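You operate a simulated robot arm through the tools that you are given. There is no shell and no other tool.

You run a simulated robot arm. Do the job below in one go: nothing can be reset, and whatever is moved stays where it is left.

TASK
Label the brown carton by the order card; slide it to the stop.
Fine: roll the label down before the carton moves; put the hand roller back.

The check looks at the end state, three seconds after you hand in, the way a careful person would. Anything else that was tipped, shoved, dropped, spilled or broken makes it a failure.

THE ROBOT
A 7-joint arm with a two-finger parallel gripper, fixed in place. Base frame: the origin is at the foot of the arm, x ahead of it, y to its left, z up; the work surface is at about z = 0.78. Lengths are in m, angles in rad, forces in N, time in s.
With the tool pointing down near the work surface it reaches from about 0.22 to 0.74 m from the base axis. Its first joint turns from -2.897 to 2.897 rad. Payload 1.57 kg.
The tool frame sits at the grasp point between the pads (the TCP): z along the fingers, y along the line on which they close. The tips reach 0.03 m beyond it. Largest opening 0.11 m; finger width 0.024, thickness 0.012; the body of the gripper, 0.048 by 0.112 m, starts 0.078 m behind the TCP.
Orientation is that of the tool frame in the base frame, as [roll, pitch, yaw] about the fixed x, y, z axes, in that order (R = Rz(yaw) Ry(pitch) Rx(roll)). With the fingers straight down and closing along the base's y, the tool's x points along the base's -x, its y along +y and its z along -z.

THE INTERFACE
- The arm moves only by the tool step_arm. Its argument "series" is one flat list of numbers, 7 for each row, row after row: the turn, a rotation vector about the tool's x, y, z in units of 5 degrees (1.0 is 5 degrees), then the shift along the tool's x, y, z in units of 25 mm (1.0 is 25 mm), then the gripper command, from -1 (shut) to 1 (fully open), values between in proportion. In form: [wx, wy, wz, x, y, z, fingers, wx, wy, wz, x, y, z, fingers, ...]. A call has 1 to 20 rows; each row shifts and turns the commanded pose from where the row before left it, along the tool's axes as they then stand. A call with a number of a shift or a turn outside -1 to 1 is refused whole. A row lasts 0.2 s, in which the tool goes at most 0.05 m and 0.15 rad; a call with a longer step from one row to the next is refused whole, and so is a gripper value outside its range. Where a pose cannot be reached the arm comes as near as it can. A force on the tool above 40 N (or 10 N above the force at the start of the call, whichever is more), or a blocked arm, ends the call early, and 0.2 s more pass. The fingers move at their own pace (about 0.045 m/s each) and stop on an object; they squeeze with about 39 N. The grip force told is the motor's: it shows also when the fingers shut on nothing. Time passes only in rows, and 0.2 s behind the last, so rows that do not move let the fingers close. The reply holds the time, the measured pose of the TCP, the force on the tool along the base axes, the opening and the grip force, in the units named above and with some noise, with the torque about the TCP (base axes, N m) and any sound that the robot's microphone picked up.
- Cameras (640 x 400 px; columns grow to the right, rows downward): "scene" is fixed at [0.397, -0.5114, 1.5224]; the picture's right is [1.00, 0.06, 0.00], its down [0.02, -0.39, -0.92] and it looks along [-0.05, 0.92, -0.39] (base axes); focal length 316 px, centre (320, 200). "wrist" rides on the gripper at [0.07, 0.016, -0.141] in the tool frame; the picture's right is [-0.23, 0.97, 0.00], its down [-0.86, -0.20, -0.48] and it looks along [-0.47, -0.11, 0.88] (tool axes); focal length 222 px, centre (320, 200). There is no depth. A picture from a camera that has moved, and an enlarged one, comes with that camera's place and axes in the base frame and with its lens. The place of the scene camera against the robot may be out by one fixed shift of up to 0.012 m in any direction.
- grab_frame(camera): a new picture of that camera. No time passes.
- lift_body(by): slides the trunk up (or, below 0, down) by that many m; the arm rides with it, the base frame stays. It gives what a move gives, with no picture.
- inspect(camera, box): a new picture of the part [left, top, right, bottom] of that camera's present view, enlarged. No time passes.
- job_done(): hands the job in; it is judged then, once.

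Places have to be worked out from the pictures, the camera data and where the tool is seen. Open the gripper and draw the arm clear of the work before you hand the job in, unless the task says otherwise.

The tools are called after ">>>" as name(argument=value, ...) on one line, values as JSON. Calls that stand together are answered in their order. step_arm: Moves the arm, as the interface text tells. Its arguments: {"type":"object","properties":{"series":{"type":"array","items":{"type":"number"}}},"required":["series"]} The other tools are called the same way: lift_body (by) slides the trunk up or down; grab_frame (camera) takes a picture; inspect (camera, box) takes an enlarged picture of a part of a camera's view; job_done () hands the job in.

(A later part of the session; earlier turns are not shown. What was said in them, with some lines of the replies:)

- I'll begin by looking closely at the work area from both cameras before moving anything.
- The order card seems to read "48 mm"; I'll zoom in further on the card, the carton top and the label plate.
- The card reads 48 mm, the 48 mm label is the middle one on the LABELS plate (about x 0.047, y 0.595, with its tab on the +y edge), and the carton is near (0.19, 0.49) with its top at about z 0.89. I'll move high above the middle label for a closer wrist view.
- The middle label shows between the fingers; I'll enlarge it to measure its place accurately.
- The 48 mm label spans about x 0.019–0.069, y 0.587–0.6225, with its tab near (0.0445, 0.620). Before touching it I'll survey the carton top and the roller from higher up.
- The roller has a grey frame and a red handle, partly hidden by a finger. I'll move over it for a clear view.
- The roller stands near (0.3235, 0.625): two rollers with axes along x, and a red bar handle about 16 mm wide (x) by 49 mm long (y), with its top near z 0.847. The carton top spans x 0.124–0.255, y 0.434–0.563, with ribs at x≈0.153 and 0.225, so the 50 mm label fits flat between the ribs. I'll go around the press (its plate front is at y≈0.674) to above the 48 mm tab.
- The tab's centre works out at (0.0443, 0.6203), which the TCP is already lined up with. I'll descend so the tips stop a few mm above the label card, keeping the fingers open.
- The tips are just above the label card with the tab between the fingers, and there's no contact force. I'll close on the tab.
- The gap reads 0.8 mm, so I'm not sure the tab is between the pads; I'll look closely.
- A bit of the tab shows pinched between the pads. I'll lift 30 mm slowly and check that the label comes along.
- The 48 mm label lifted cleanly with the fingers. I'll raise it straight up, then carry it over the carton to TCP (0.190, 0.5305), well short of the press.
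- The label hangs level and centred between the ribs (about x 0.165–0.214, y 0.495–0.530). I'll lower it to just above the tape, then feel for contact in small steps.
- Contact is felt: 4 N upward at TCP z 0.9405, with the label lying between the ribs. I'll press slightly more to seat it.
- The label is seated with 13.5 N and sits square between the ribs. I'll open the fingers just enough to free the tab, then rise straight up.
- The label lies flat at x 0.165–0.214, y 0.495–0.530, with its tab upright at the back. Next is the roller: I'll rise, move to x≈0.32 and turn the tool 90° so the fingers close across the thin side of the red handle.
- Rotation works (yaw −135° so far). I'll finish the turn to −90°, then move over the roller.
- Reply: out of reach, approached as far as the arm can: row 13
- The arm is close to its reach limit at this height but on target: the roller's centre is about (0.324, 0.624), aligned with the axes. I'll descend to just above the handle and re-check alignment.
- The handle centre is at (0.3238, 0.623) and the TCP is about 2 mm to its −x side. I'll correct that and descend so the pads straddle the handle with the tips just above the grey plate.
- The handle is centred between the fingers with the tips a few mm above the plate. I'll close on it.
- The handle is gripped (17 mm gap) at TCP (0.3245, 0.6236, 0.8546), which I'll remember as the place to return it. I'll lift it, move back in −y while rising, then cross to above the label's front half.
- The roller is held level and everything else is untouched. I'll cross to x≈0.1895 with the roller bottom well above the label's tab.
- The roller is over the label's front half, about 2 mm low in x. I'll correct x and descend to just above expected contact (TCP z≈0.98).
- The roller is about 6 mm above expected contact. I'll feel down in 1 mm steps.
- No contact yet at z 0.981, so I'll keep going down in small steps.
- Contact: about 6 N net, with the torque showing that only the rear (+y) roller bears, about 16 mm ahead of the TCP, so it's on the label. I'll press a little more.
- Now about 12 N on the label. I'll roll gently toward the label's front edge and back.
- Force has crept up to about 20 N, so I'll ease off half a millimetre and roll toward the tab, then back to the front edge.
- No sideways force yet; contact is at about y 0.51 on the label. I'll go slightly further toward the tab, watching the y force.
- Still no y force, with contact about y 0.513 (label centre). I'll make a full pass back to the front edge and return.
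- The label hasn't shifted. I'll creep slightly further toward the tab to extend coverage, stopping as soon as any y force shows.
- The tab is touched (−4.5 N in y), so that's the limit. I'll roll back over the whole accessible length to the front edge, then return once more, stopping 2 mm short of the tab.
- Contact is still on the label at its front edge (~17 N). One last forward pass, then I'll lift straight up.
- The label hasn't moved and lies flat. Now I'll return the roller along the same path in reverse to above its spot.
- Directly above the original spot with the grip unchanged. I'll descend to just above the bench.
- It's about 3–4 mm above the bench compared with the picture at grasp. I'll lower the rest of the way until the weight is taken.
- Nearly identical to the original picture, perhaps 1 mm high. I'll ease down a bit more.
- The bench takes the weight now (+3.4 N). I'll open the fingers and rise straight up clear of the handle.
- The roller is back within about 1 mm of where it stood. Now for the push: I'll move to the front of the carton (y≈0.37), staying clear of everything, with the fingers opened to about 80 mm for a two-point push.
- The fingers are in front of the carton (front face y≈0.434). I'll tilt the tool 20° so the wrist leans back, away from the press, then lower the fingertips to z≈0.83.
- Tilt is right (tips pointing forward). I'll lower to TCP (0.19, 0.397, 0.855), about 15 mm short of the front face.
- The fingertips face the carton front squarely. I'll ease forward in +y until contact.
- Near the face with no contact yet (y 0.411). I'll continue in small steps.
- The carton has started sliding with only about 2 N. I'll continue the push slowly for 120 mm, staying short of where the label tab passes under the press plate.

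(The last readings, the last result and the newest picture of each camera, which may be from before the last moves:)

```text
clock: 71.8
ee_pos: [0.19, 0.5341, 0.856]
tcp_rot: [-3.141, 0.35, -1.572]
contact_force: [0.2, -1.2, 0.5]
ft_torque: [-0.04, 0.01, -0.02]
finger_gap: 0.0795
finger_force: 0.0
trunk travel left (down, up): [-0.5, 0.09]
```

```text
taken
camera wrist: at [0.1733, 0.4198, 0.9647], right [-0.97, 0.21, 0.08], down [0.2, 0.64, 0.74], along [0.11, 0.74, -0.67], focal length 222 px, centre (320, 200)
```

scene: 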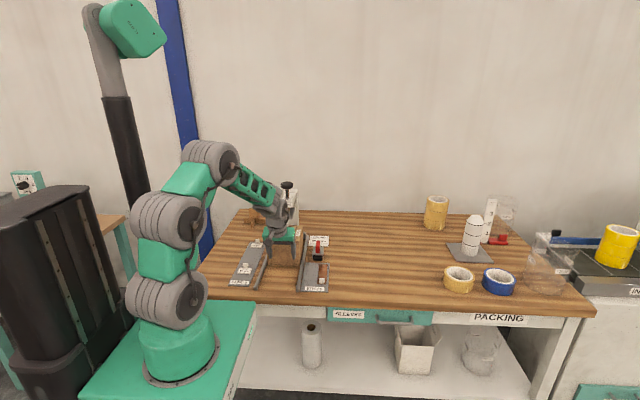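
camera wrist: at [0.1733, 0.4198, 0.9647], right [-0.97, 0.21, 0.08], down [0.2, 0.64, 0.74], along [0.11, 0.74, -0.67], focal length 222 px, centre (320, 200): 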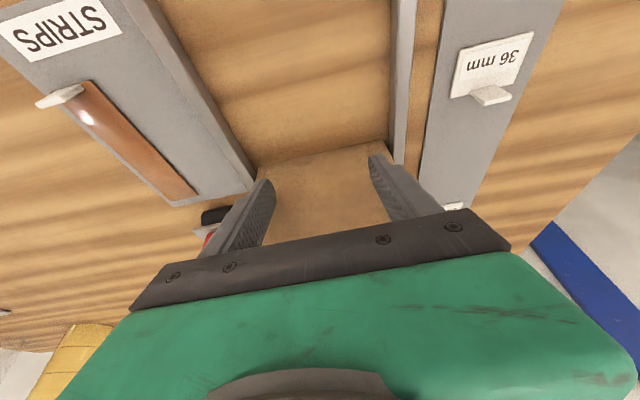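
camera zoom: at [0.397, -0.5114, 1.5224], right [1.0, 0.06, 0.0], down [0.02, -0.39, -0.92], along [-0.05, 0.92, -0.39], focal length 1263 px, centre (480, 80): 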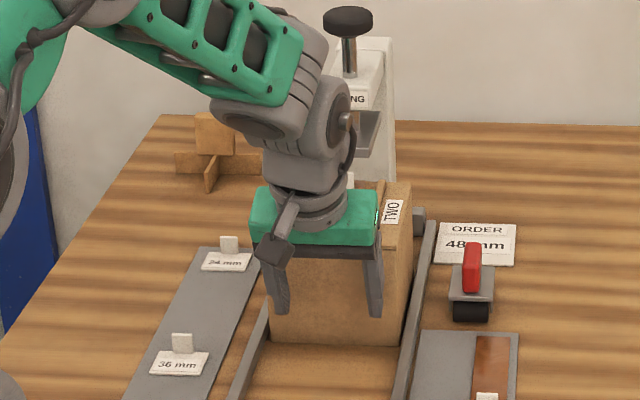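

The carton slides straight with about 1–2 N. I'll look closely at the label tab against the press plate before going under it.

>>> inspect(camera="scene", box=[295, 200, 340, 245])

>>> inspect(camera="scene", box=[300, 205, 345, 240])

```text
8.89 times, centred on (318, 222) of scene
camera zoom: at [0.397, -0.5114, 1.5224], right [1.0, 0.06, 0.0], down [0.02, -0.39, -0.92], along [-0.05, 0.92, -0.39], focal length 2807 px, centre (342, 0)
```

zoom: 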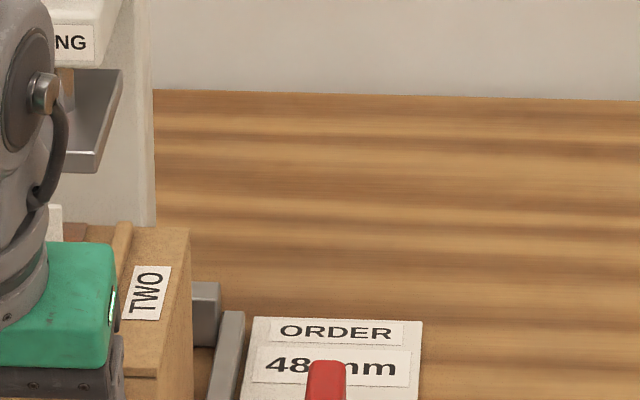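

```text
11.43 times, centred on (322, 222) of scene
camera zoom: at [0.397, -0.5114, 1.5224], right [1.0, 0.06, 0.0], down [0.02, -0.39, -0.92], along [-0.05, 0.92, -0.39], focal length 3608 px, centre (291, -57)
```

zoom: 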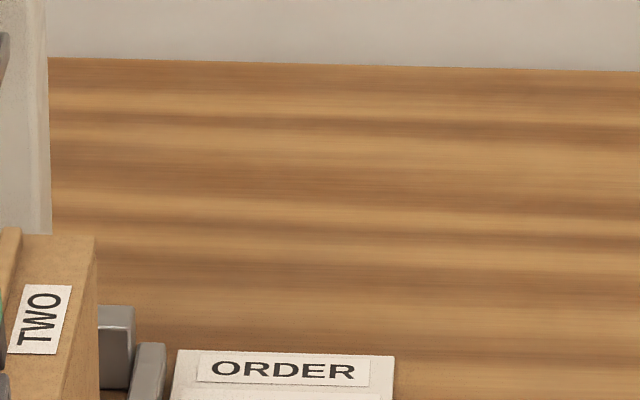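

The tab top (z≈0.929) looks to clear the press plate's underside (z≈0.935) by roughly 5 mm. I'll advance 18 mm first, then look again right at the plate edge.

>>> step_arm(series=[0, 0, 0, -0.113, 0, 0.041, 0.45, 0, 0, 0, -0.113, 0, 0.041, 0.45, 0, 0, 0, -0.113, 0, 0.041, 0.45, 0, 0, 0, -0.113, 0, 0.041, 0.45, 0, 0, 0, -0.113, 0, 0.041, 0.45, 0, 0, 0, -0.113, 0, 0.041, 0.45, 0, 0, 0, 0, 0, 0, 0.45])

>>> inspect(camera="scene", box=[285, 205, 325, 235])

```text
clock: 73.4
ee_pos: [0.1888, 0.5516, 0.8568]
tcp_rot: [-3.141, 0.349, -1.571]
contact_force: [-0.8, -1.0, -0.1]
ft_torque: [-0.05, 0.0, -0.03]
finger_gap: 0.0798
finger_force: 0.0
trunk travel left (down, up): [-0.5, 0.09]
```

```text
13.33 times, centred on (305, 220) of scene
camera zoom: at [0.397, -0.5114, 1.5224], right [1.0, 0.06, 0.0], down [0.02, -0.39, -0.92], along [-0.05, 0.92, -0.39], focal length 4210 px, centre (520, -67)
```

zoom: 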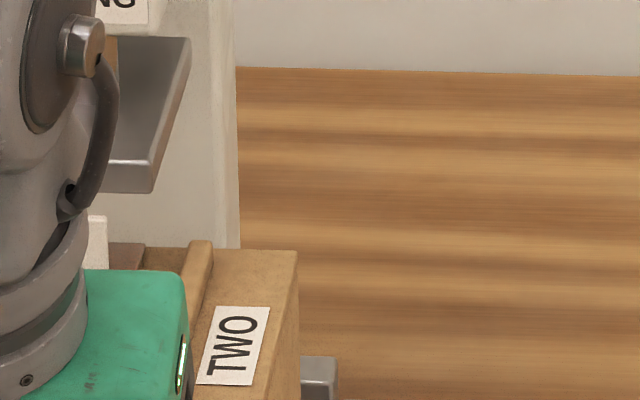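

At the plate edge there's still about 5–6 mm of clearance above the tab. I'll continue slowly, watching the force.

>>> step_arm(series=[0, 0, 0, -0.113, 0, 0.041, 0.45, 0, 0, 0, -0.113, 0, 0.041, 0.45, 0, 0, 0, -0.113, 0, 0.041, 0.45, 0, 0, 0, -0.113, 0, 0.041, 0.45, 0, 0, 0, 0, 0, 0, 0.45])

>>> inspect(camera="scene", box=[285, 205, 325, 235])

```text
clock: 74.6
ee_pos: [0.1892, 0.5636, 0.8566]
tcp_rot: [3.141, 0.35, -1.569]
contact_force: [0.3, -1.3, 0.6]
ft_torque: [-0.02, 0.0, 0.01]
finger_gap: 0.0798
finger_force: 0.1
trunk travel left (down, up): [-0.5, 0.09]
```

```text
13.33 times, centred on (305, 220) of scene
camera zoom: at [0.397, -0.5114, 1.5224], right [1.0, 0.06, 0.0], down [0.02, -0.39, -0.92], along [-0.05, 0.92, -0.39], focal length 4210 px, centre (520, -67)
```

zoom: 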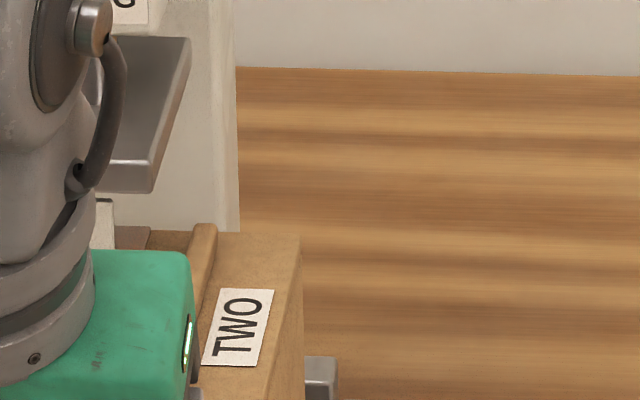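

The tab is now under the plate with no added force (−1.3 N). I'll keep pushing slowly.

>>> step_arm(series=[0, 0, 0, -0.132, 0, 0.048, 0.45, 0, 0, 0, -0.132, 0, 0.048, 0.45, 0, 0, 0, -0.132, 0, 0.048, 0.45, 0, 0, 0, -0.132, 0, 0.048, 0.45, 0, 0, 0, -0.132, 0, 0.048, 0.45, 0, 0, 0, -0.132, 0, 0.048, 0.45, 0, 0, 0, -0.132, 0, 0.048, 0.45, 0, 0, 0, -0.132, 0, 0.048, 0.45, 0, 0, 0, 0, 0, 0, 0.45])

>>> inspect(camera="scene", box=[270, 195, 330, 255])

>>> grab_frame(camera="scene")

```text
clock: 76.6
ee_pos: [0.1907, 0.5904, 0.8563]
tcp_rot: [3.141, 0.35, -1.568]
contact_force: [-0.7, -0.7, -1.0]
ft_torque: [-0.01, -0.03, -0.02]
finger_gap: 0.0799
finger_force: 0.1
trunk travel left (down, up): [-0.5, 0.09]
```

```text
6.67 times, centred on (300, 225) of scene
camera zoom: at [0.397, -0.5114, 1.5224], right [1.0, 0.06, 0.0], down [0.02, -0.39, -0.92], along [-0.05, 0.92, -0.39], focal length 2105 px, centre (453, 33)
```

zoom: 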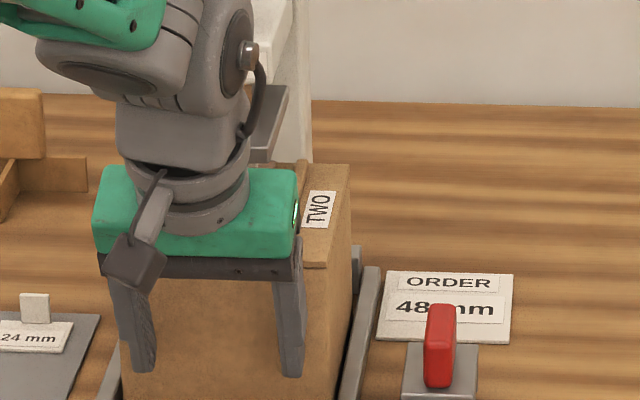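

```text
taken
```

scene: 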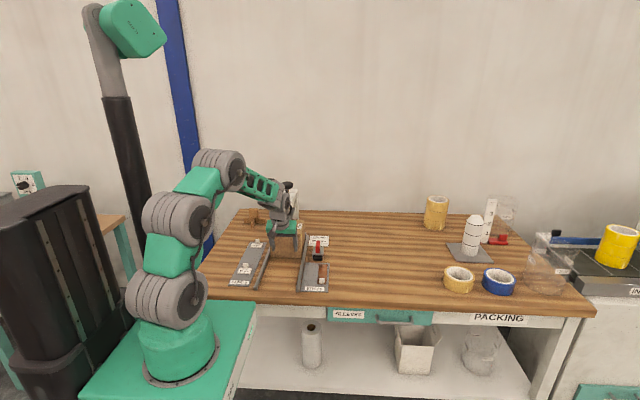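

The carton is nearly at the stop. I'll finish in small batches and watch for the force rise that marks contact.

>>> step_arm(series=[0, 0, 0, -0.0752, 0, 0.0274, 0.45, 0, 0, 0, -0.0752, 0, 0.0274, 0.45, 0, 0, 0, -0.0752, 0, 0.0274, 0.45, 0, 0, 0, 0, 0, 0, 0.45])

```text
clock: 77.6
ee_pos: [0.1895, 0.5973, 0.8564]
tcp_rot: [3.14, 0.349, -1.572]
contact_force: [-0.8, 0.2, 0.3]
ft_torque: [-0.01, 0.0, -0.04]
finger_gap: 0.0797
finger_force: 0.1
trunk travel left (down, up): [-0.5, 0.09]
```

>>> step_arm(series=[0, 0, 0, -0.0752, 0, 0.0274, 0.45, 0, 0, 0, -0.0752, 0, 0.0274, 0.45, 0, 0, 0, -0.0752, 0, 0.0274, 0.45, 0, 0, 0, 0, 0, 0, 0.45])

>>> inspect(camera="scene", box=[270, 205, 330, 265])

```text
clock: 78.6
ee_pos: [0.19, 0.6035, 0.8573]
tcp_rot: [3.141, 0.35, -1.571]
contact_force: [0.0, -0.5, 0.9]
ft_torque: [-0.01, -0.02, -0.02]
finger_gap: 0.08
finger_force: 0.0
trunk travel left (down, up): [-0.5, 0.09]
```

```text
6.67 times, centred on (300, 235) of scene
camera zoom: at [0.397, -0.5114, 1.5224], right [1.0, 0.06, 0.0], down [0.02, -0.39, -0.92], along [-0.05, 0.92, -0.39], focal length 2105 px, centre (453, -33)
```

zoom: 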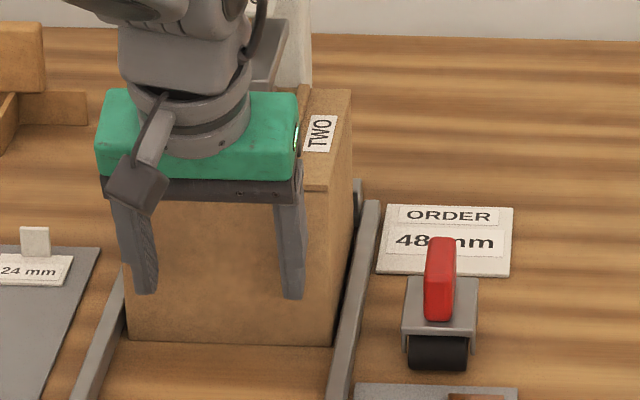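

>>> step_arm(series=[0, 0, 0, -0.0752, 0, 0.0274, 0.45, 0, 0, 0, -0.0752, 0, 0.0274, 0.45, 0, 0, 0, -0.0752, 0, 0.0274, 0.45, 0, 0, 0, 0, 0, 0, 0.45])

```text
clock: 79.6
ee_pos: [0.1884, 0.6097, 0.8562]
tcp_rot: [-3.141, 0.349, -1.571]
contact_force: [0.0, 0.2, -0.2]
ft_torque: [-0.01, -0.02, -0.02]
finger_gap: 0.0797
finger_force: 0.1
trunk travel left (down, up): [-0.5, 0.09]
```

>>> step_arm(series=[0, 0, 0, -0.0752, 0, 0.0274, 0.45, 0, 0, 0, -0.0752, 0, 0.0274, 0.45, 0, 0, 0, 0, 0, 0, 0.45])

>>> inspect(camera="scene", box=[270, 205, 330, 265])

```text
clock: 80.4
ee_pos: [0.1896, 0.6134, 0.8555]
tcp_rot: [3.14, 0.348, -1.57]
contact_force: [-0.1, 0.2, 0.3]
ft_torque: [-0.02, 0.01, -0.02]
finger_gap: 0.0797
finger_force: 0.0
trunk travel left (down, up): [-0.5, 0.09]
```

```text
6.67 times, centred on (300, 235) of scene
camera zoom: at [0.397, -0.5114, 1.5224], right [1.0, 0.06, 0.0], down [0.02, -0.39, -0.92], along [-0.05, 0.92, -0.39], focal length 2105 px, centre (453, -33)
```

zoom: 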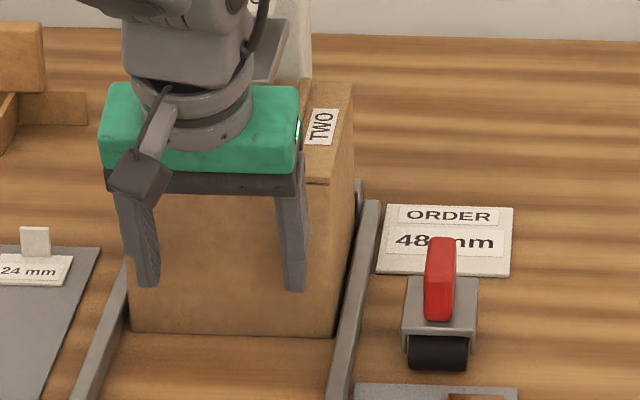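

Still sliding freely, so the stop isn't reached yet. I'll continue.

>>> step_arm(series=[0, 0, 0, -0.0752, 0, 0.0274, 0.45, 0, 0, 0, -0.0752, 0, 0.0274, 0.45, 0, 0, 0, 0, 0, 0, 0.45])

```text
clock: 81.2
ee_pos: [0.1888, 0.6172, 0.8565]
tcp_rot: [3.141, 0.349, -1.57]
contact_force: [0.3, -0.5, -1.4]
ft_torque: [0.01, -0.02, -0.03]
finger_gap: 0.0797
finger_force: 0.1
trunk travel left (down, up): [-0.5, 0.09]
```

>>> step_arm(series=[0, 0, 0, -0.0752, 0, 0.0274, 0.45, 0, 0, 0, -0.0752, 0, 0.0274, 0.45, 0, 0, 0, 0, 0, 0, 0.45])

>>> inspect(camera="scene", box=[270, 205, 330, 265])

>>> inspect(camera="scene", box=[295, 225, 320, 250])

```text
clock: 82.0
ee_pos: [0.1897, 0.6209, 0.8567]
tcp_rot: [-3.14, 0.35, -1.572]
contact_force: [-1.1, -3.6, 1.2]
ft_torque: [-0.08, 0.0, -0.01]
finger_gap: 0.0799
finger_force: 0.1
trunk travel left (down, up): [-0.5, 0.09]
```

```text
6.67 times, centred on (300, 235) of scene
camera zoom: at [0.397, -0.5114, 1.5224], right [1.0, 0.06, 0.0], down [0.02, -0.39, -0.92], along [-0.05, 0.92, -0.39], focal length 2105 px, centre (453, -33)
```

zoom: 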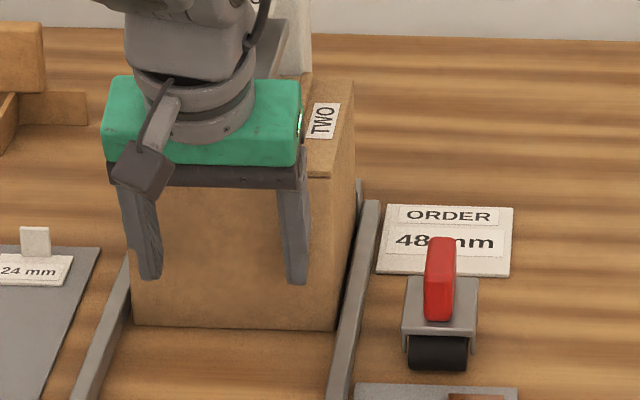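

```text
16.00 times, centred on (308, 238) of scene
camera zoom: at [0.397, -0.5114, 1.5224], right [1.0, 0.06, 0.0], down [0.02, -0.39, -0.92], along [-0.05, 0.92, -0.39], focal length 5052 px, centre (520, -400)
```

zoom: 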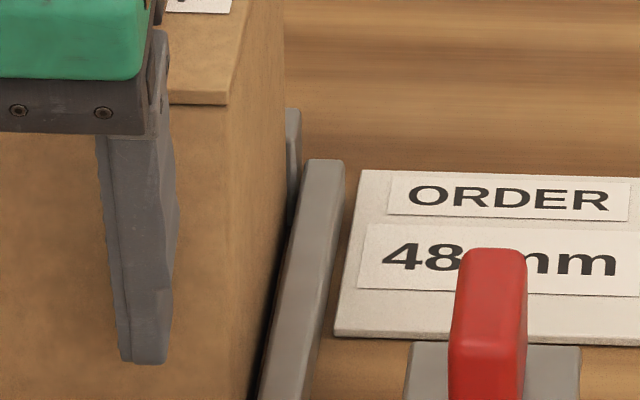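

Force rose to 3.6 N, so the stop is likely being met. I'll push 1 mm more to confirm firm contact.

>>> step_arm(series=[0, 0, 0, -0.0376, 0, 0.0137, 0.45, 0, 0, 0, 0, 0, 0, 0.45])

```text
clock: 82.6
ee_pos: [0.1895, 0.6214, 0.8565]
tcp_rot: [-3.141, 0.348, -1.571]
contact_force: [-2.8, -10.2, 2.5]
ft_torque: [-0.2, 0.16, 0.04]
finger_gap: 0.0797
finger_force: 0.1
trunk travel left (down, up): [-0.5, 0.09]
```

Firm contact with the stop (10 N, no further advance). I'll back straight off in −y, then check the result.

>>> step_arm(series=[0, 0, 0, 0, 0, 0, 0.45, 0, 0, 0, 0.0376, 0, -0.0137, 0.45, 0, 0, 0, 0.0752, 0, -0.0274, 0.45, 0, 0, 0, 0.15, 0, -0.0547, 0.45, 0, 0, 0, 0.3, 0, -0.1092, 0.45, 0, 0, 0, 0.5, 0, -0.182, 0.45, 0, 0, 0, 0.6, 0, -0.2184, 0.45, 0, 0, 0, 0.6, 0, -0.2184, 0.45, 0, 0, 0, 0.6, 0, -0.2184, 0.45, 0, 0, 0, 0, 0, 0, 0.45])

>>> inspect(camera="scene", box=[255, 190, 335, 260])

>>> grab_frame(camera="wrist")

```text
clock: 84.8
ee_pos: [0.1904, 0.5459, 0.8575]
tcp_rot: [-3.141, 0.349, -1.571]
contact_force: [-0.3, -0.2, 0.3]
ft_torque: [0.02, 0.0, -0.03]
finger_gap: 0.0796
finger_force: 0.1
trunk travel left (down, up): [-0.5, 0.09]
```

```text
5.71 times, centred on (295, 225) of scene
camera zoom: at [0.397, -0.5114, 1.5224], right [1.0, 0.06, 0.0], down [0.02, -0.39, -0.92], along [-0.05, 0.92, -0.39], focal length 1804 px, centre (463, 57)
```

zoom: 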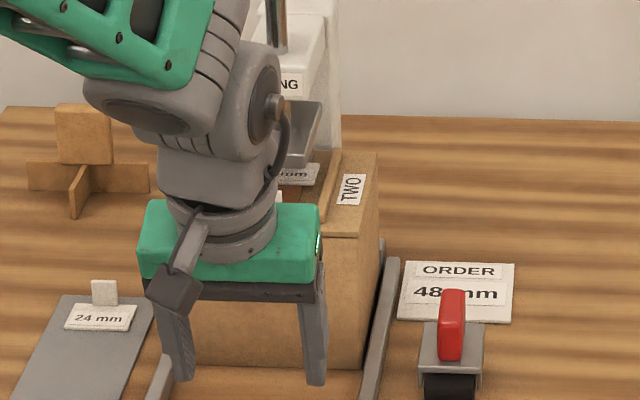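

```text
taken
camera wrist: at [0.1735, 0.4322, 0.9652], right [-0.97, 0.21, 0.08], down [0.2, 0.64, 0.74], along [0.11, 0.74, -0.67], focal length 222 px, centre (320, 200)
```

wrist: 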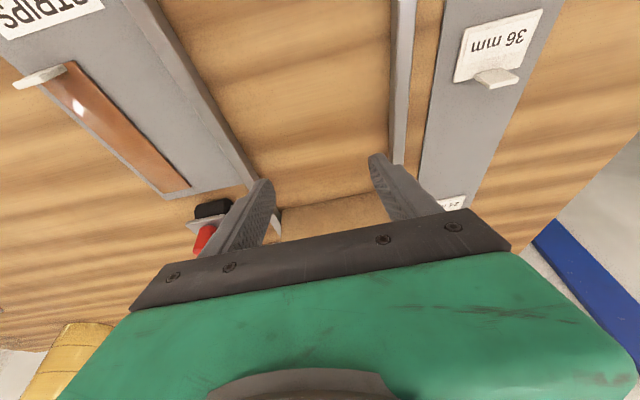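

Contact is released and the carton stayed. I'll withdraw back and up to clear the view.

>>> step_arm(series=[0, 0, 0, 0.6, 0, -0.2184, 0.45, 0, 0, 0, 0.6, 0, -0.2184, 0.45, 0, 0, 0, 0.29, 0, -0.95, 0.45, 0, 0, 0, 0.29, 0, -0.95, 0.45, 0, 0, 0, 0.29, 0, -0.95, 0.45, 0, 0, 0, 0.29, 0, -0.95, 0.45, 0, 0, 0, 0.29, 0, -0.95, 0.45, 0, 0, 0, 0.29, 0, -0.95, 0.45, 0, 0, 0, 0.29, 0, -0.95, 0.45, 0, 0, 0, 0.29, 0, -0.95, 0.45, 0, 0, 0, 0.29, 0, -0.95, 0.45, 0, 0, 0, 0.29, 0, -0.95, 0.45, 0, 0, 0, 0, 0.9, 0, 0.45, 0, 0, 0, 0, 0.9, 0, 0.45, 0, 0, 0, 0, 0.9, 0, 0.45, 0, 0, 0, 0, 0.9, 0, 0.45, 0, 0, 0, 0, 0, 0, 0.45])

>>> grab_frame(camera="scene")

>>> inspect(camera="scene", box=[225, 180, 345, 300])

>>> grab_frame(camera="wrist")

```text
clock: 88.4
ee_pos: [0.0999, 0.3649, 1.0545]
tcp_rot: [3.141, 0.351, -1.57]
contact_force: [-0.5, 0.1, -0.2]
ft_torque: [-0.02, -0.01, -0.04]
finger_gap: 0.0796
finger_force: 0.1
trunk travel left (down, up): [-0.5, 0.09]
```

```text
taken
```

scene: 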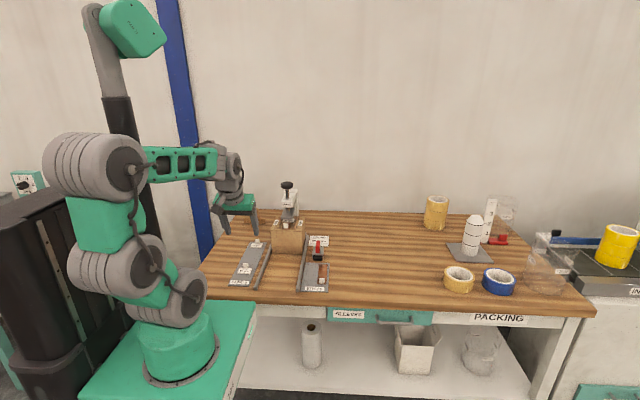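

```text
3.33 times, centred on (285, 240) of scene
camera zoom: at [0.397, -0.5114, 1.5224], right [1.0, 0.06, 0.0], down [0.02, -0.39, -0.92], along [-0.05, 0.92, -0.39], focal length 1052 px, centre (437, 67)
```

zoom: 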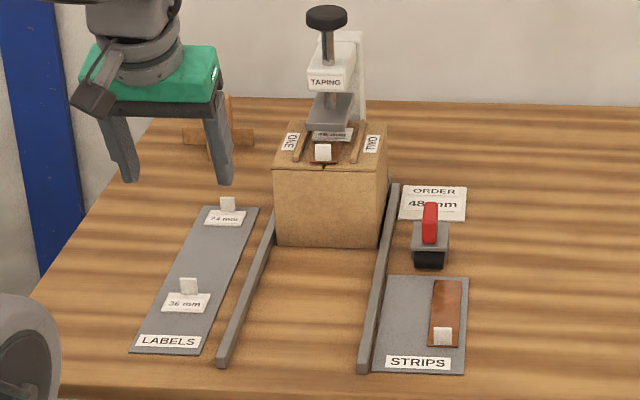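

```text
taken
camera wrist: at [0.0834, 0.2505, 1.1626], right [-0.97, 0.21, 0.08], down [0.2, 0.64, 0.74], along [0.11, 0.74, -0.67], focal length 222 px, centre (320, 200)
```

wrist: 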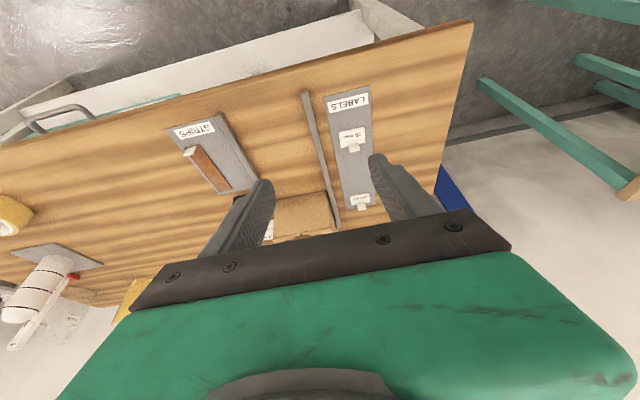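

The carton is under the press at the stop, and everything else is in place. I'll zoom in on the carton, its label and the stop.

>>> inspect(camera="scene", box=[265, 205, 315, 250])

>>> inspect(camera="scene", box=[290, 225, 320, 250])

>>> inspect(camera="scene", box=[300, 230, 335, 260])

```text
8.89 times, centred on (290, 228) of scene
camera zoom: at [0.397, -0.5114, 1.5224], right [1.0, 0.06, 0.0], down [0.02, -0.39, -0.92], along [-0.05, 0.92, -0.39], focal length 2807 px, centre (587, -44)
```

zoom: 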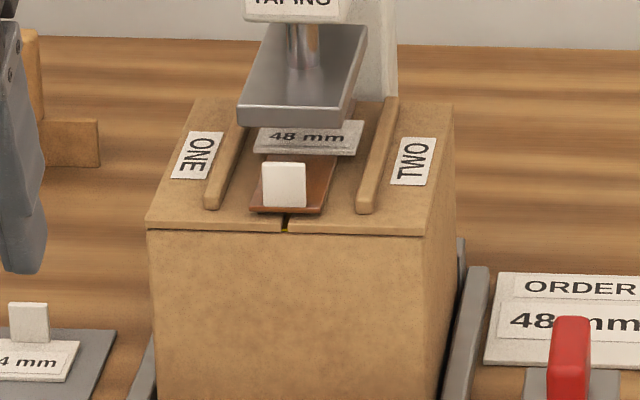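

```text
16.00 times, centred on (305, 238) of scene
camera zoom: at [0.397, -0.5114, 1.5224], right [1.0, 0.06, 0.0], down [0.02, -0.39, -0.92], along [-0.05, 0.92, -0.39], focal length 5052 px, centre (560, -400)
```

zoom: 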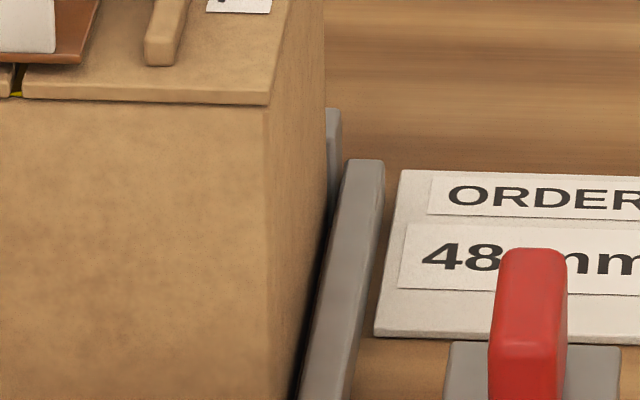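

```text
13.33 times, centred on (318, 245) of scene
camera zoom: at [0.397, -0.5114, 1.5224], right [1.0, 0.06, 0.0], down [0.02, -0.39, -0.92], along [-0.05, 0.92, -0.39], focal length 4210 px, centre (353, -400)
```

zoom: 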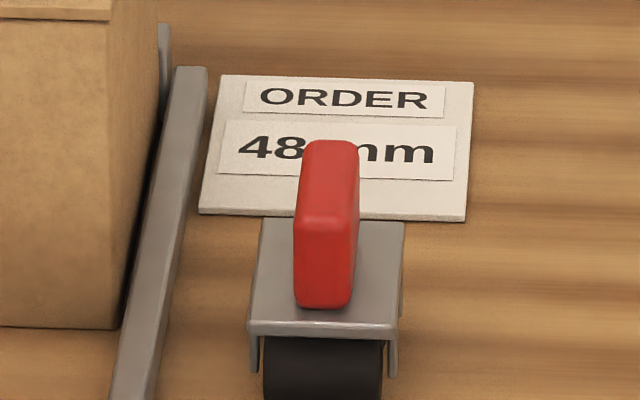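

The carton sits square, the label is flat and the roller is in place. To confirm the carton touches the stop, I'll turn the tool back and look from the left side with the wrist camera.

>>> step_arm(series=[0, 1, 0, 0, 0, 0, 0.45, 0, 1, 0, 0, 0, 0, 0.45, 0, 1, 0, 0, 0, 0, 0.45, 0, 1, 0, 0, 0, 0, 0.45, 0, 0, 1, 0, 0, 0, 0.45, 0, 0, 1, 0, 0, 0, 0.45, 0, 0, 1, 0, 0, 0, 0.45, 0, 0, 1, 0, 0, 0, 0.45, 0, 0, 1, 0, 0, 0, 0.45, 0, 0, 1, 0, 0, 0, 0.45, 0, 0, 1, 0, 0, 0, 0.45, 0, 0, 1, 0, 0, 0, 0.45, 0, 0, 1, 0, 0, 0, 0.45, 0, 0, 1, 0, 0, 0, 0.45, 0, 0, 1, 0, 0, 0, 0.45, 0, 0, 1, 0, 0, 0, 0.45, 0, 0, 1, 0, 0, 0, 0.45, 0, 0, 1, 0, 0, 0, 0.45, 0, 0, 1, 0, 0, 0, 0.45, 0, 0, 1, 0, 0, 0, 0.45])

```text
clock: 92.6
ee_pos: [0.0991, 0.3654, 1.0552]
tcp_rot: [-3.141, 0.0, -2.969]
contact_force: [-0.1, -0.1, 0.1]
ft_torque: [0.02, -0.03, 0.04]
finger_gap: 0.0798
finger_force: 0.1
trunk travel left (down, up): [-0.5, 0.09]
```

>>> step_arm(series=[0, 0, 1, 0, 0, 0, 0.45, 0, 0, 1, 0, 0, 0, 0.45, 0, 0, 0, 0.267, 0.883, 0, 0.1, 0, 0, 0, 0.267, 0.883, 0, -0.2, 0, 0, 0, 0.267, 0.883, 0, -0.4, 0, 0, 0, 0.267, 0.883, 0, -0.4, 0, 0, 0, 0.267, 0.883, 0, -0.4, 0, 0, 0, 0.267, 0.883, 0, -0.4, 0, 0, 0, 0.267, 0.883, 0, -0.4, 0, 0, 0, 0.267, 0.883, 0, -0.4, 0, 0, 0, 0.267, 0.883, 0, -0.4, 0, 0, 0, 0.267, 0.883, 0, -0.4, 0, 0, 0, 0.267, 0.883, 0, -0.4, 0, 0, 0, 0.267, 0.883, 0, -0.4, 0, 0, 0, 0, 0, 0, -0.4])

>>> grab_frame(camera="wrist")

>>> inspect(camera="wrist", box=[340, 110, 480, 220])

```text
clock: 95.8
ee_pos: [0.0199, 0.6299, 1.0559]
tcp_rot: [3.141, 0.0, 3.141]
contact_force: [-0.1, 0.0, -1.1]
ft_torque: [0.0, -0.01, 0.02]
finger_gap: 0.0331
finger_force: 0.2
trunk travel left (down, up): [-0.5, 0.09]
```

```text
taken
camera wrist: at [-0.0506, 0.6462, 1.1967], right [0.23, 0.97, 0.0], down [0.86, -0.2, 0.48], along [0.47, -0.11, -0.88], focal length 222 px, centre (320, 200)
```

wrist: 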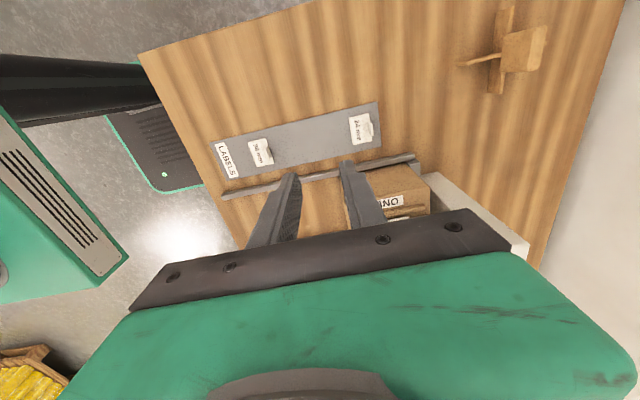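

```text
3.64 times, centred on (410, 165) of wrist
camera zoom: at [-0.0506, 0.6462, 1.1967], right [0.23, 0.97, 0.0], down [0.86, -0.2, 0.48], along [0.47, -0.11, -0.88], focal length 808 px, centre (-7, 327)
```

zoom: 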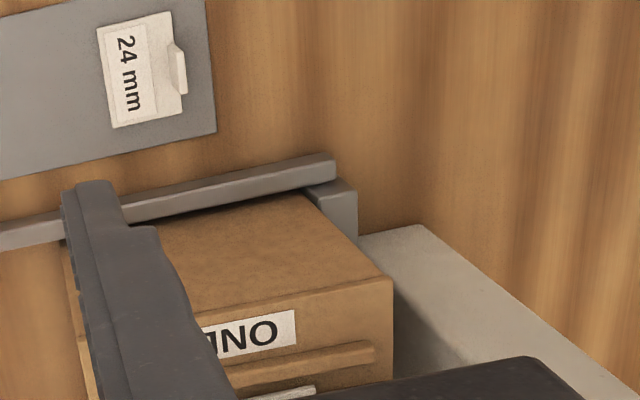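

>>> inspect(camera="wrist", box=[390, 145, 430, 185])

>>> inspect(camera="wrist", box=[330, 170, 430, 230])

```text
10.00 times, centred on (410, 165) of wrist
camera zoom: at [-0.0506, 0.6462, 1.1967], right [0.23, 0.97, 0.0], down [0.86, -0.2, 0.48], along [0.47, -0.11, -0.88], focal length 2221 px, centre (-580, 550)
```

zoom: 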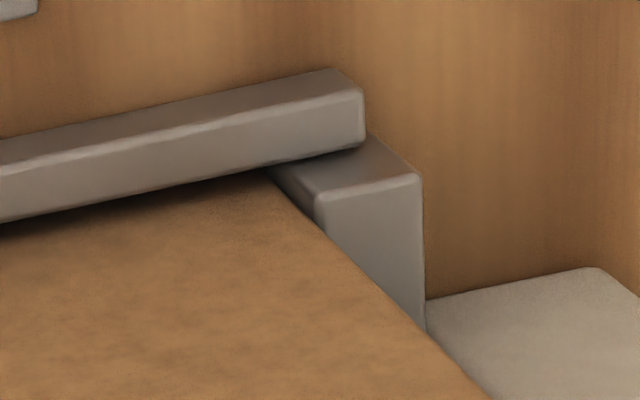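

```text
6.40 times, centred on (380, 200) of wrist
camera zoom: at [-0.0506, 0.6462, 1.1967], right [0.23, 0.97, 0.0], down [0.86, -0.2, 0.48], along [0.47, -0.11, -0.88], focal length 1422 px, centre (-64, 200)
```

zoom: 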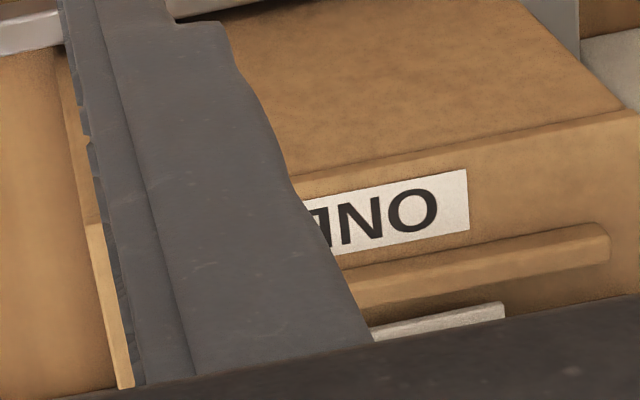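

The carton's back is flush against the stop at both visible points. I'll open the gripper and withdraw to the high starting area.

>>> step_arm(series=[0, 0, 0, 0, -0.75, -0.79, 0, 0, 0, 0, 0, -0.75, -0.79, 0.5, 0, 0, 0, -0.4, -0.75, -0.79, 1, 0, 0, 0, -0.4, -0.75, -0.79, 1, 0, 0, 0, -0.4, -0.75, -0.79, 1, 0, 0, 0, -0.4, -0.75, -0.79, 1, 0, 0, 0, -0.4, -0.75, -0.79, 1, 0, 0, 0, -0.4, -0.75, -0.79, 1, 0, 0, 0, 0, 0, 0, 1, 0, 0, 0, 0, 0, 0, 1])

>>> grab_frame(camera="scene")

>>> inspect(camera="scene", box=[225, 180, 345, 300])

>>> grab_frame(camera="wrist")

```text
clock: 98.0
ee_pos: [0.0808, 0.4799, 1.2129]
tcp_rot: [3.141, 0.001, -3.142]
contact_force: [-0.1, -0.3, -0.9]
ft_torque: [-0.03, -0.01, 0.0]
finger_gap: 0.1101
finger_force: 0.1
trunk travel left (down, up): [-0.5, 0.09]
```

```text
taken
```

scene: 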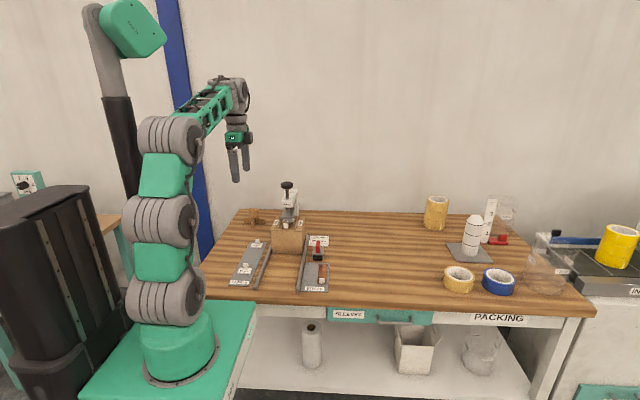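

```text
3.33 times, centred on (285, 240) of scene
camera zoom: at [0.397, -0.5114, 1.5224], right [1.0, 0.06, 0.0], down [0.02, -0.39, -0.92], along [-0.05, 0.92, -0.39], focal length 1052 px, centre (437, 67)
```

zoom: 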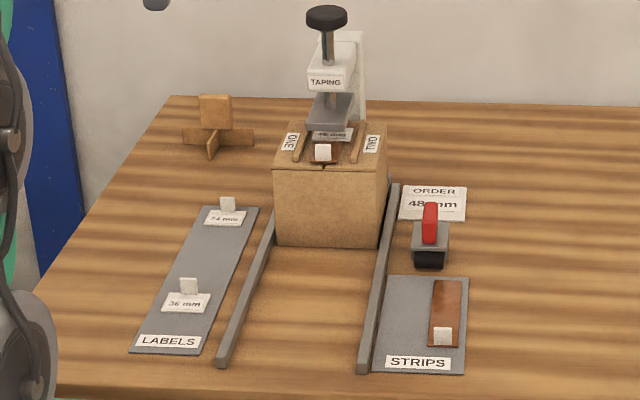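

```text
taken
camera wrist: at [0.0104, 0.4968, 1.3535], right [0.23, 0.97, 0.0], down [0.86, -0.2, 0.48], along [0.47, -0.11, -0.88], focal length 222 px, centre (320, 200)
```

wrist: 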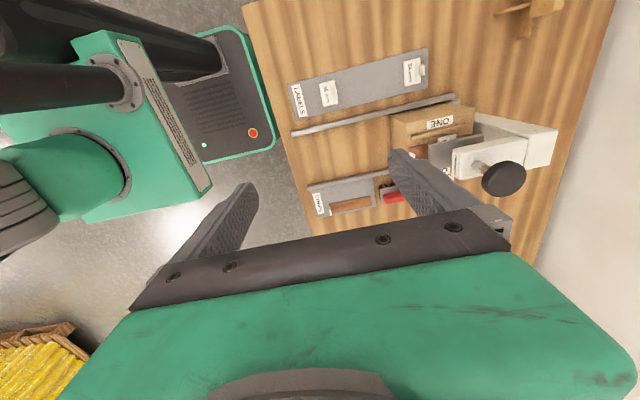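

The final check looks good. The 48 mm label is rolled down on the carton between the ribs, the carton is against the stop, and the roller is back in its place. The other labels and the spare strip are untouched, and the gripper is open and clear of the work, so I'm handing the job in.

>>> job_done()

```text
The job is handed in.
```

The 48 mm label from the order card is on the brown carton, and the carton is against the stop. I've handed the job in, and no verdict has come back yet.

- **Label:** it lies flat on top of the carton between the two ribs, over the tape strip, with its tab at the back. The task didn't say where it should go, and between the ribs was the only spot on top where it fits.
- **Rolling:** I rolled it with the hand roller before the carton moved, several passes at roughly 10–20 N. The roller can't get past the label's upright tab, so only about the front half was rolled. I touched the tab lightly once, and the label did not shift.
- **Roller:** it is back within about 1 mm of where it stood.
- **Carton:** it slid straight along the rails and met the stop with a clear rise in force to about 10 N. A close view shows its back flush against the stop. The label's tab passed under the press plate with about 5 mm to spare.

The last pictures show nothing else moved, and the arm is clear with the gripper open.
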